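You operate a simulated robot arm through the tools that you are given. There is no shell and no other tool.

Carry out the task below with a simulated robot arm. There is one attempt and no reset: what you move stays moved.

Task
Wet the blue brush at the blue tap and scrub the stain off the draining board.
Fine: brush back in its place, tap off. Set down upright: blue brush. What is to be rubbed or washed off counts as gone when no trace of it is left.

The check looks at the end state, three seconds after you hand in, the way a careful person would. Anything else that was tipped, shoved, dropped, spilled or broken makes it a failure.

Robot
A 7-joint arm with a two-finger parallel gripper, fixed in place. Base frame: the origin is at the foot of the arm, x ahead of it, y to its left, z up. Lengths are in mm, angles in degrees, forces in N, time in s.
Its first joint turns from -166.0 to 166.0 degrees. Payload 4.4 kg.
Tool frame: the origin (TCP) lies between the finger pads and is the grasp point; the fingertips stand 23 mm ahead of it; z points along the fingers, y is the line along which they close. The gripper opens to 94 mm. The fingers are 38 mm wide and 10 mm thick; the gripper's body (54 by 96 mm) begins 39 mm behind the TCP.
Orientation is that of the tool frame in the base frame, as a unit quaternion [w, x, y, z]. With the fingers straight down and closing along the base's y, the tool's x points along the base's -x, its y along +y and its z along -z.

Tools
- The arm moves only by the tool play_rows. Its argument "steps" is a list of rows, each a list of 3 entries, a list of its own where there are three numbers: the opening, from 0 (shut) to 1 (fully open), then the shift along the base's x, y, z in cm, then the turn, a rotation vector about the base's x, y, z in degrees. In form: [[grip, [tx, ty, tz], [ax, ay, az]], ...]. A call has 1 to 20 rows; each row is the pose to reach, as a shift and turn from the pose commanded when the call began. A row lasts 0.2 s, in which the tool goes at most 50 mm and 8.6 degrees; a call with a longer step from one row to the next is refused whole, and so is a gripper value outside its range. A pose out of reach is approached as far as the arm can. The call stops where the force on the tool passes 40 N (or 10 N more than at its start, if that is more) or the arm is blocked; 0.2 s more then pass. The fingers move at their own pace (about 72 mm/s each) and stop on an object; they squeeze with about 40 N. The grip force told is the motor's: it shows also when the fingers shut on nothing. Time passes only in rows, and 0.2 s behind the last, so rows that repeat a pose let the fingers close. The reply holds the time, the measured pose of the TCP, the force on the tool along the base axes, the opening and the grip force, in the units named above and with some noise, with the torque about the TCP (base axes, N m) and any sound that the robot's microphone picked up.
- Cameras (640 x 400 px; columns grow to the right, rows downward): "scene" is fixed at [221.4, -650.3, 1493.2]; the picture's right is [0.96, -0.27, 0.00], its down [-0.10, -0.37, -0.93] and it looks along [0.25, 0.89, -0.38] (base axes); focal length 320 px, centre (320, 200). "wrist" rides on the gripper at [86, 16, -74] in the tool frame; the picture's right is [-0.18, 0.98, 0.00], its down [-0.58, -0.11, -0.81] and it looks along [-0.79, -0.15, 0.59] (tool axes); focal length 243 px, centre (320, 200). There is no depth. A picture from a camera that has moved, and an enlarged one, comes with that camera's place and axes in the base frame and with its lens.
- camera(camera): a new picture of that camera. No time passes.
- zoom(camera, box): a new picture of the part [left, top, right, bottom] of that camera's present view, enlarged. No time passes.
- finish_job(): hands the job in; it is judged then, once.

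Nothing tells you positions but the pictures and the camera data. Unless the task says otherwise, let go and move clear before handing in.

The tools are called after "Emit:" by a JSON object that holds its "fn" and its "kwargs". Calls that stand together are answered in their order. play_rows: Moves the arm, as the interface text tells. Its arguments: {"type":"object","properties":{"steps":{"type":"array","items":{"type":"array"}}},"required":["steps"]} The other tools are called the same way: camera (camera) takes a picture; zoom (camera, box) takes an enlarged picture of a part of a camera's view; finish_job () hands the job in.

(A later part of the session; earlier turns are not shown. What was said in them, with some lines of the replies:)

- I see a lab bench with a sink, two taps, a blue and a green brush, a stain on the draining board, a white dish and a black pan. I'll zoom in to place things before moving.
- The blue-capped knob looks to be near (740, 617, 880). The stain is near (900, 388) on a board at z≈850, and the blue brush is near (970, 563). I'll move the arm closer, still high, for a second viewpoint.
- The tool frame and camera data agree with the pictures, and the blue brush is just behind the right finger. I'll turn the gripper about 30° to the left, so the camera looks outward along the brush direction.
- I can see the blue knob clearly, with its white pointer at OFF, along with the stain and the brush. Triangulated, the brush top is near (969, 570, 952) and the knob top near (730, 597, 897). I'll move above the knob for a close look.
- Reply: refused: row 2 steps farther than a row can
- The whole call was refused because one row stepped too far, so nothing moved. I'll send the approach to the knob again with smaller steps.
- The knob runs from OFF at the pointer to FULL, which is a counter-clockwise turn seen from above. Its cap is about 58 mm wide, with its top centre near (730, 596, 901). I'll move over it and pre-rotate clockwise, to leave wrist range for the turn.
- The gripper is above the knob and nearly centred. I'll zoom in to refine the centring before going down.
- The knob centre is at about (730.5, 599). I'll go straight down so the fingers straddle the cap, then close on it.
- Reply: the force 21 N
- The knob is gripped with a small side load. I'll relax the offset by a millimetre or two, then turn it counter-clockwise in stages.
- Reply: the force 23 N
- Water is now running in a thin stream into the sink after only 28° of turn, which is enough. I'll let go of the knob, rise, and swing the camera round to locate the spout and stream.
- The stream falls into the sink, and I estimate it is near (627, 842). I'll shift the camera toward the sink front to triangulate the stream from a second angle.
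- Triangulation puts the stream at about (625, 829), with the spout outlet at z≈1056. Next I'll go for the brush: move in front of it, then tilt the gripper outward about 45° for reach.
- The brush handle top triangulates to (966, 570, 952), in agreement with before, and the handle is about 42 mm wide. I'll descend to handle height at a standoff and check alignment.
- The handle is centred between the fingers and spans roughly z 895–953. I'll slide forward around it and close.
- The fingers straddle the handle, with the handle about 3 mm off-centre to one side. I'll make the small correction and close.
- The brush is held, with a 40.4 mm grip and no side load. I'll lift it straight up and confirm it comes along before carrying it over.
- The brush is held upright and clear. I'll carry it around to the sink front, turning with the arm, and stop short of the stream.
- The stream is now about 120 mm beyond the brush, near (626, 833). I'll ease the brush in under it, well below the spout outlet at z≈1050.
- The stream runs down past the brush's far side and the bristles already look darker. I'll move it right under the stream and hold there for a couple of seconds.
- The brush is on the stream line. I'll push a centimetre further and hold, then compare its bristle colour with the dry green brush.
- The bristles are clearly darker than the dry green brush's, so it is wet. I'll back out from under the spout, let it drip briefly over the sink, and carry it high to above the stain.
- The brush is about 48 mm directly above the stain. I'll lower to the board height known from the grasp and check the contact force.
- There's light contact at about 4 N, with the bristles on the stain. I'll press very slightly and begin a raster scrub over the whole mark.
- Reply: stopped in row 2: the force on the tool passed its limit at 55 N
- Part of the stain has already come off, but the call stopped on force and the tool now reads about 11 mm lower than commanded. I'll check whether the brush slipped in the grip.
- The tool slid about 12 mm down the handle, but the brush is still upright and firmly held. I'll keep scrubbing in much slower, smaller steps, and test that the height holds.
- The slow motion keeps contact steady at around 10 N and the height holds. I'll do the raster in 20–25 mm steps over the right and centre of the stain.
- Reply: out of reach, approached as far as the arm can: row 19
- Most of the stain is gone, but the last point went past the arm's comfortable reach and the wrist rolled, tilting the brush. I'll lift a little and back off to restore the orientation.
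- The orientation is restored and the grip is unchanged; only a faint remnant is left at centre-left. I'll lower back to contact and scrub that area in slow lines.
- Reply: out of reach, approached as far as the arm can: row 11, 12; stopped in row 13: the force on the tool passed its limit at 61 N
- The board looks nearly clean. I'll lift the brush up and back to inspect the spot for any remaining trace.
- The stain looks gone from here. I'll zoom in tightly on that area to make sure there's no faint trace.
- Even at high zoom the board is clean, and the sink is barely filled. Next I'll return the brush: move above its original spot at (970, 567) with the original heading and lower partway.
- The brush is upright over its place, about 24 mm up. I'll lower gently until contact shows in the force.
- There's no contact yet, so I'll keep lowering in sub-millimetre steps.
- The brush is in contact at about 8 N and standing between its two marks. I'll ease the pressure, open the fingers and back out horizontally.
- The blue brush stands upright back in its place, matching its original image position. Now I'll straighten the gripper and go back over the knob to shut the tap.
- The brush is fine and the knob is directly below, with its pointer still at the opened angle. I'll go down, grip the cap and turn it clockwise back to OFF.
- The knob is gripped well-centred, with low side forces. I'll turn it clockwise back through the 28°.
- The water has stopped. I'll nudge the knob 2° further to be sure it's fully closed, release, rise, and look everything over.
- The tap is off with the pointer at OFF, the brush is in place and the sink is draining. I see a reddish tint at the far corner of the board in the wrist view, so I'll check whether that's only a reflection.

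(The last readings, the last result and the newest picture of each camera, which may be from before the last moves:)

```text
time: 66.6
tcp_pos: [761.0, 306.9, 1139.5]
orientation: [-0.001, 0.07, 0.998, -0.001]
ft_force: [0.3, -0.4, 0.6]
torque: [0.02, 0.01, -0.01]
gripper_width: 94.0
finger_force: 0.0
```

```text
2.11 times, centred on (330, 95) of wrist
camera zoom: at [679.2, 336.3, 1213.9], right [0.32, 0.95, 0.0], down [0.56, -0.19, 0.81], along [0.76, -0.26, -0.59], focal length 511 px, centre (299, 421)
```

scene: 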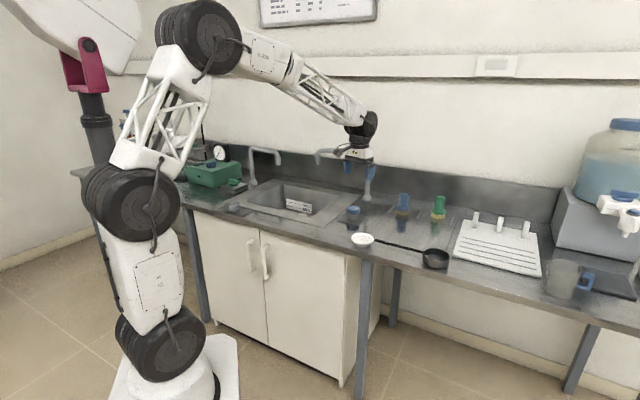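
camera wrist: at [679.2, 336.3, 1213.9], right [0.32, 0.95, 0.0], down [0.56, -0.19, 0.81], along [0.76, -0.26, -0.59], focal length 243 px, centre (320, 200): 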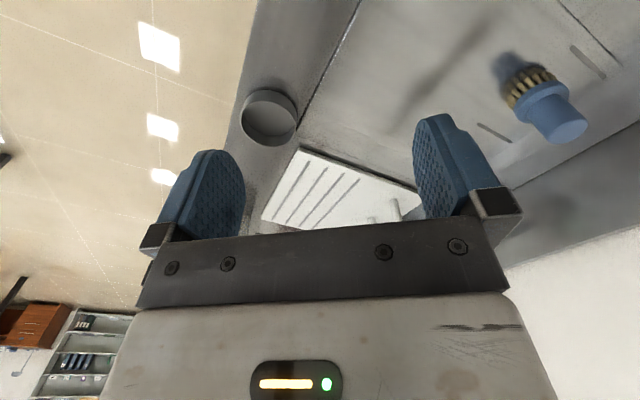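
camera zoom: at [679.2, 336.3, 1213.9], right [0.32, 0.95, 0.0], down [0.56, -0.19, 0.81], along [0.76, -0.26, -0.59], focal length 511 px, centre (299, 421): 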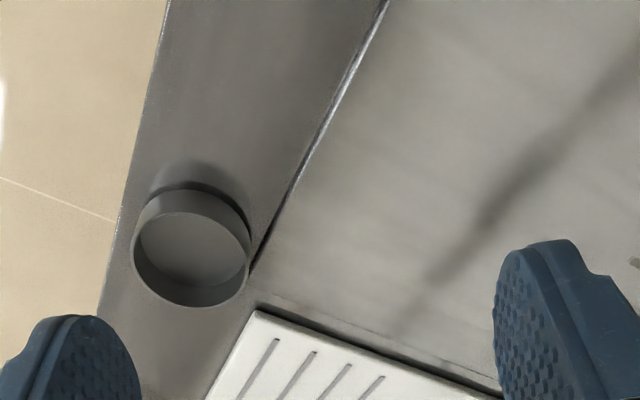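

From this angle the reddish tint is gone, so it was only a reflection, and the board is clean. The brush is upright in its place, the tap is off, nothing else has moved, and the arm is clear, so I'm handing in.

Emit:
{"fn": "finish_job", "kwargs": {}}

```text
The job is handed in.
```

The stain is off the draining board. The blue brush is back upright in its place, and the blue tap is off with its pointer at OFF. I zoomed in on the scrubbed area from two cameras and saw no trace left. A reddish tint at the far corner of the board turned out to be a reflection.

- **Scrubbing:** it was stopped twice by the force limit, at 55 N and 61 N. At the first stop the gripper slid about 11 mm down the brush handle. I saw no damage and set the brush down at an adjusted height.
- **Reach:** near the far side of the stain the arm ran out of reach and the brush tilted briefly. I lifted it, straightened it and finished in smaller steps.
- **Surroundings:** the last pictures show the dish, pan, green brush and rack where they were, and the sink drained after the tap was shut. The wet brush may have dripped a little on the way to the board, but I saw no water on the bench.
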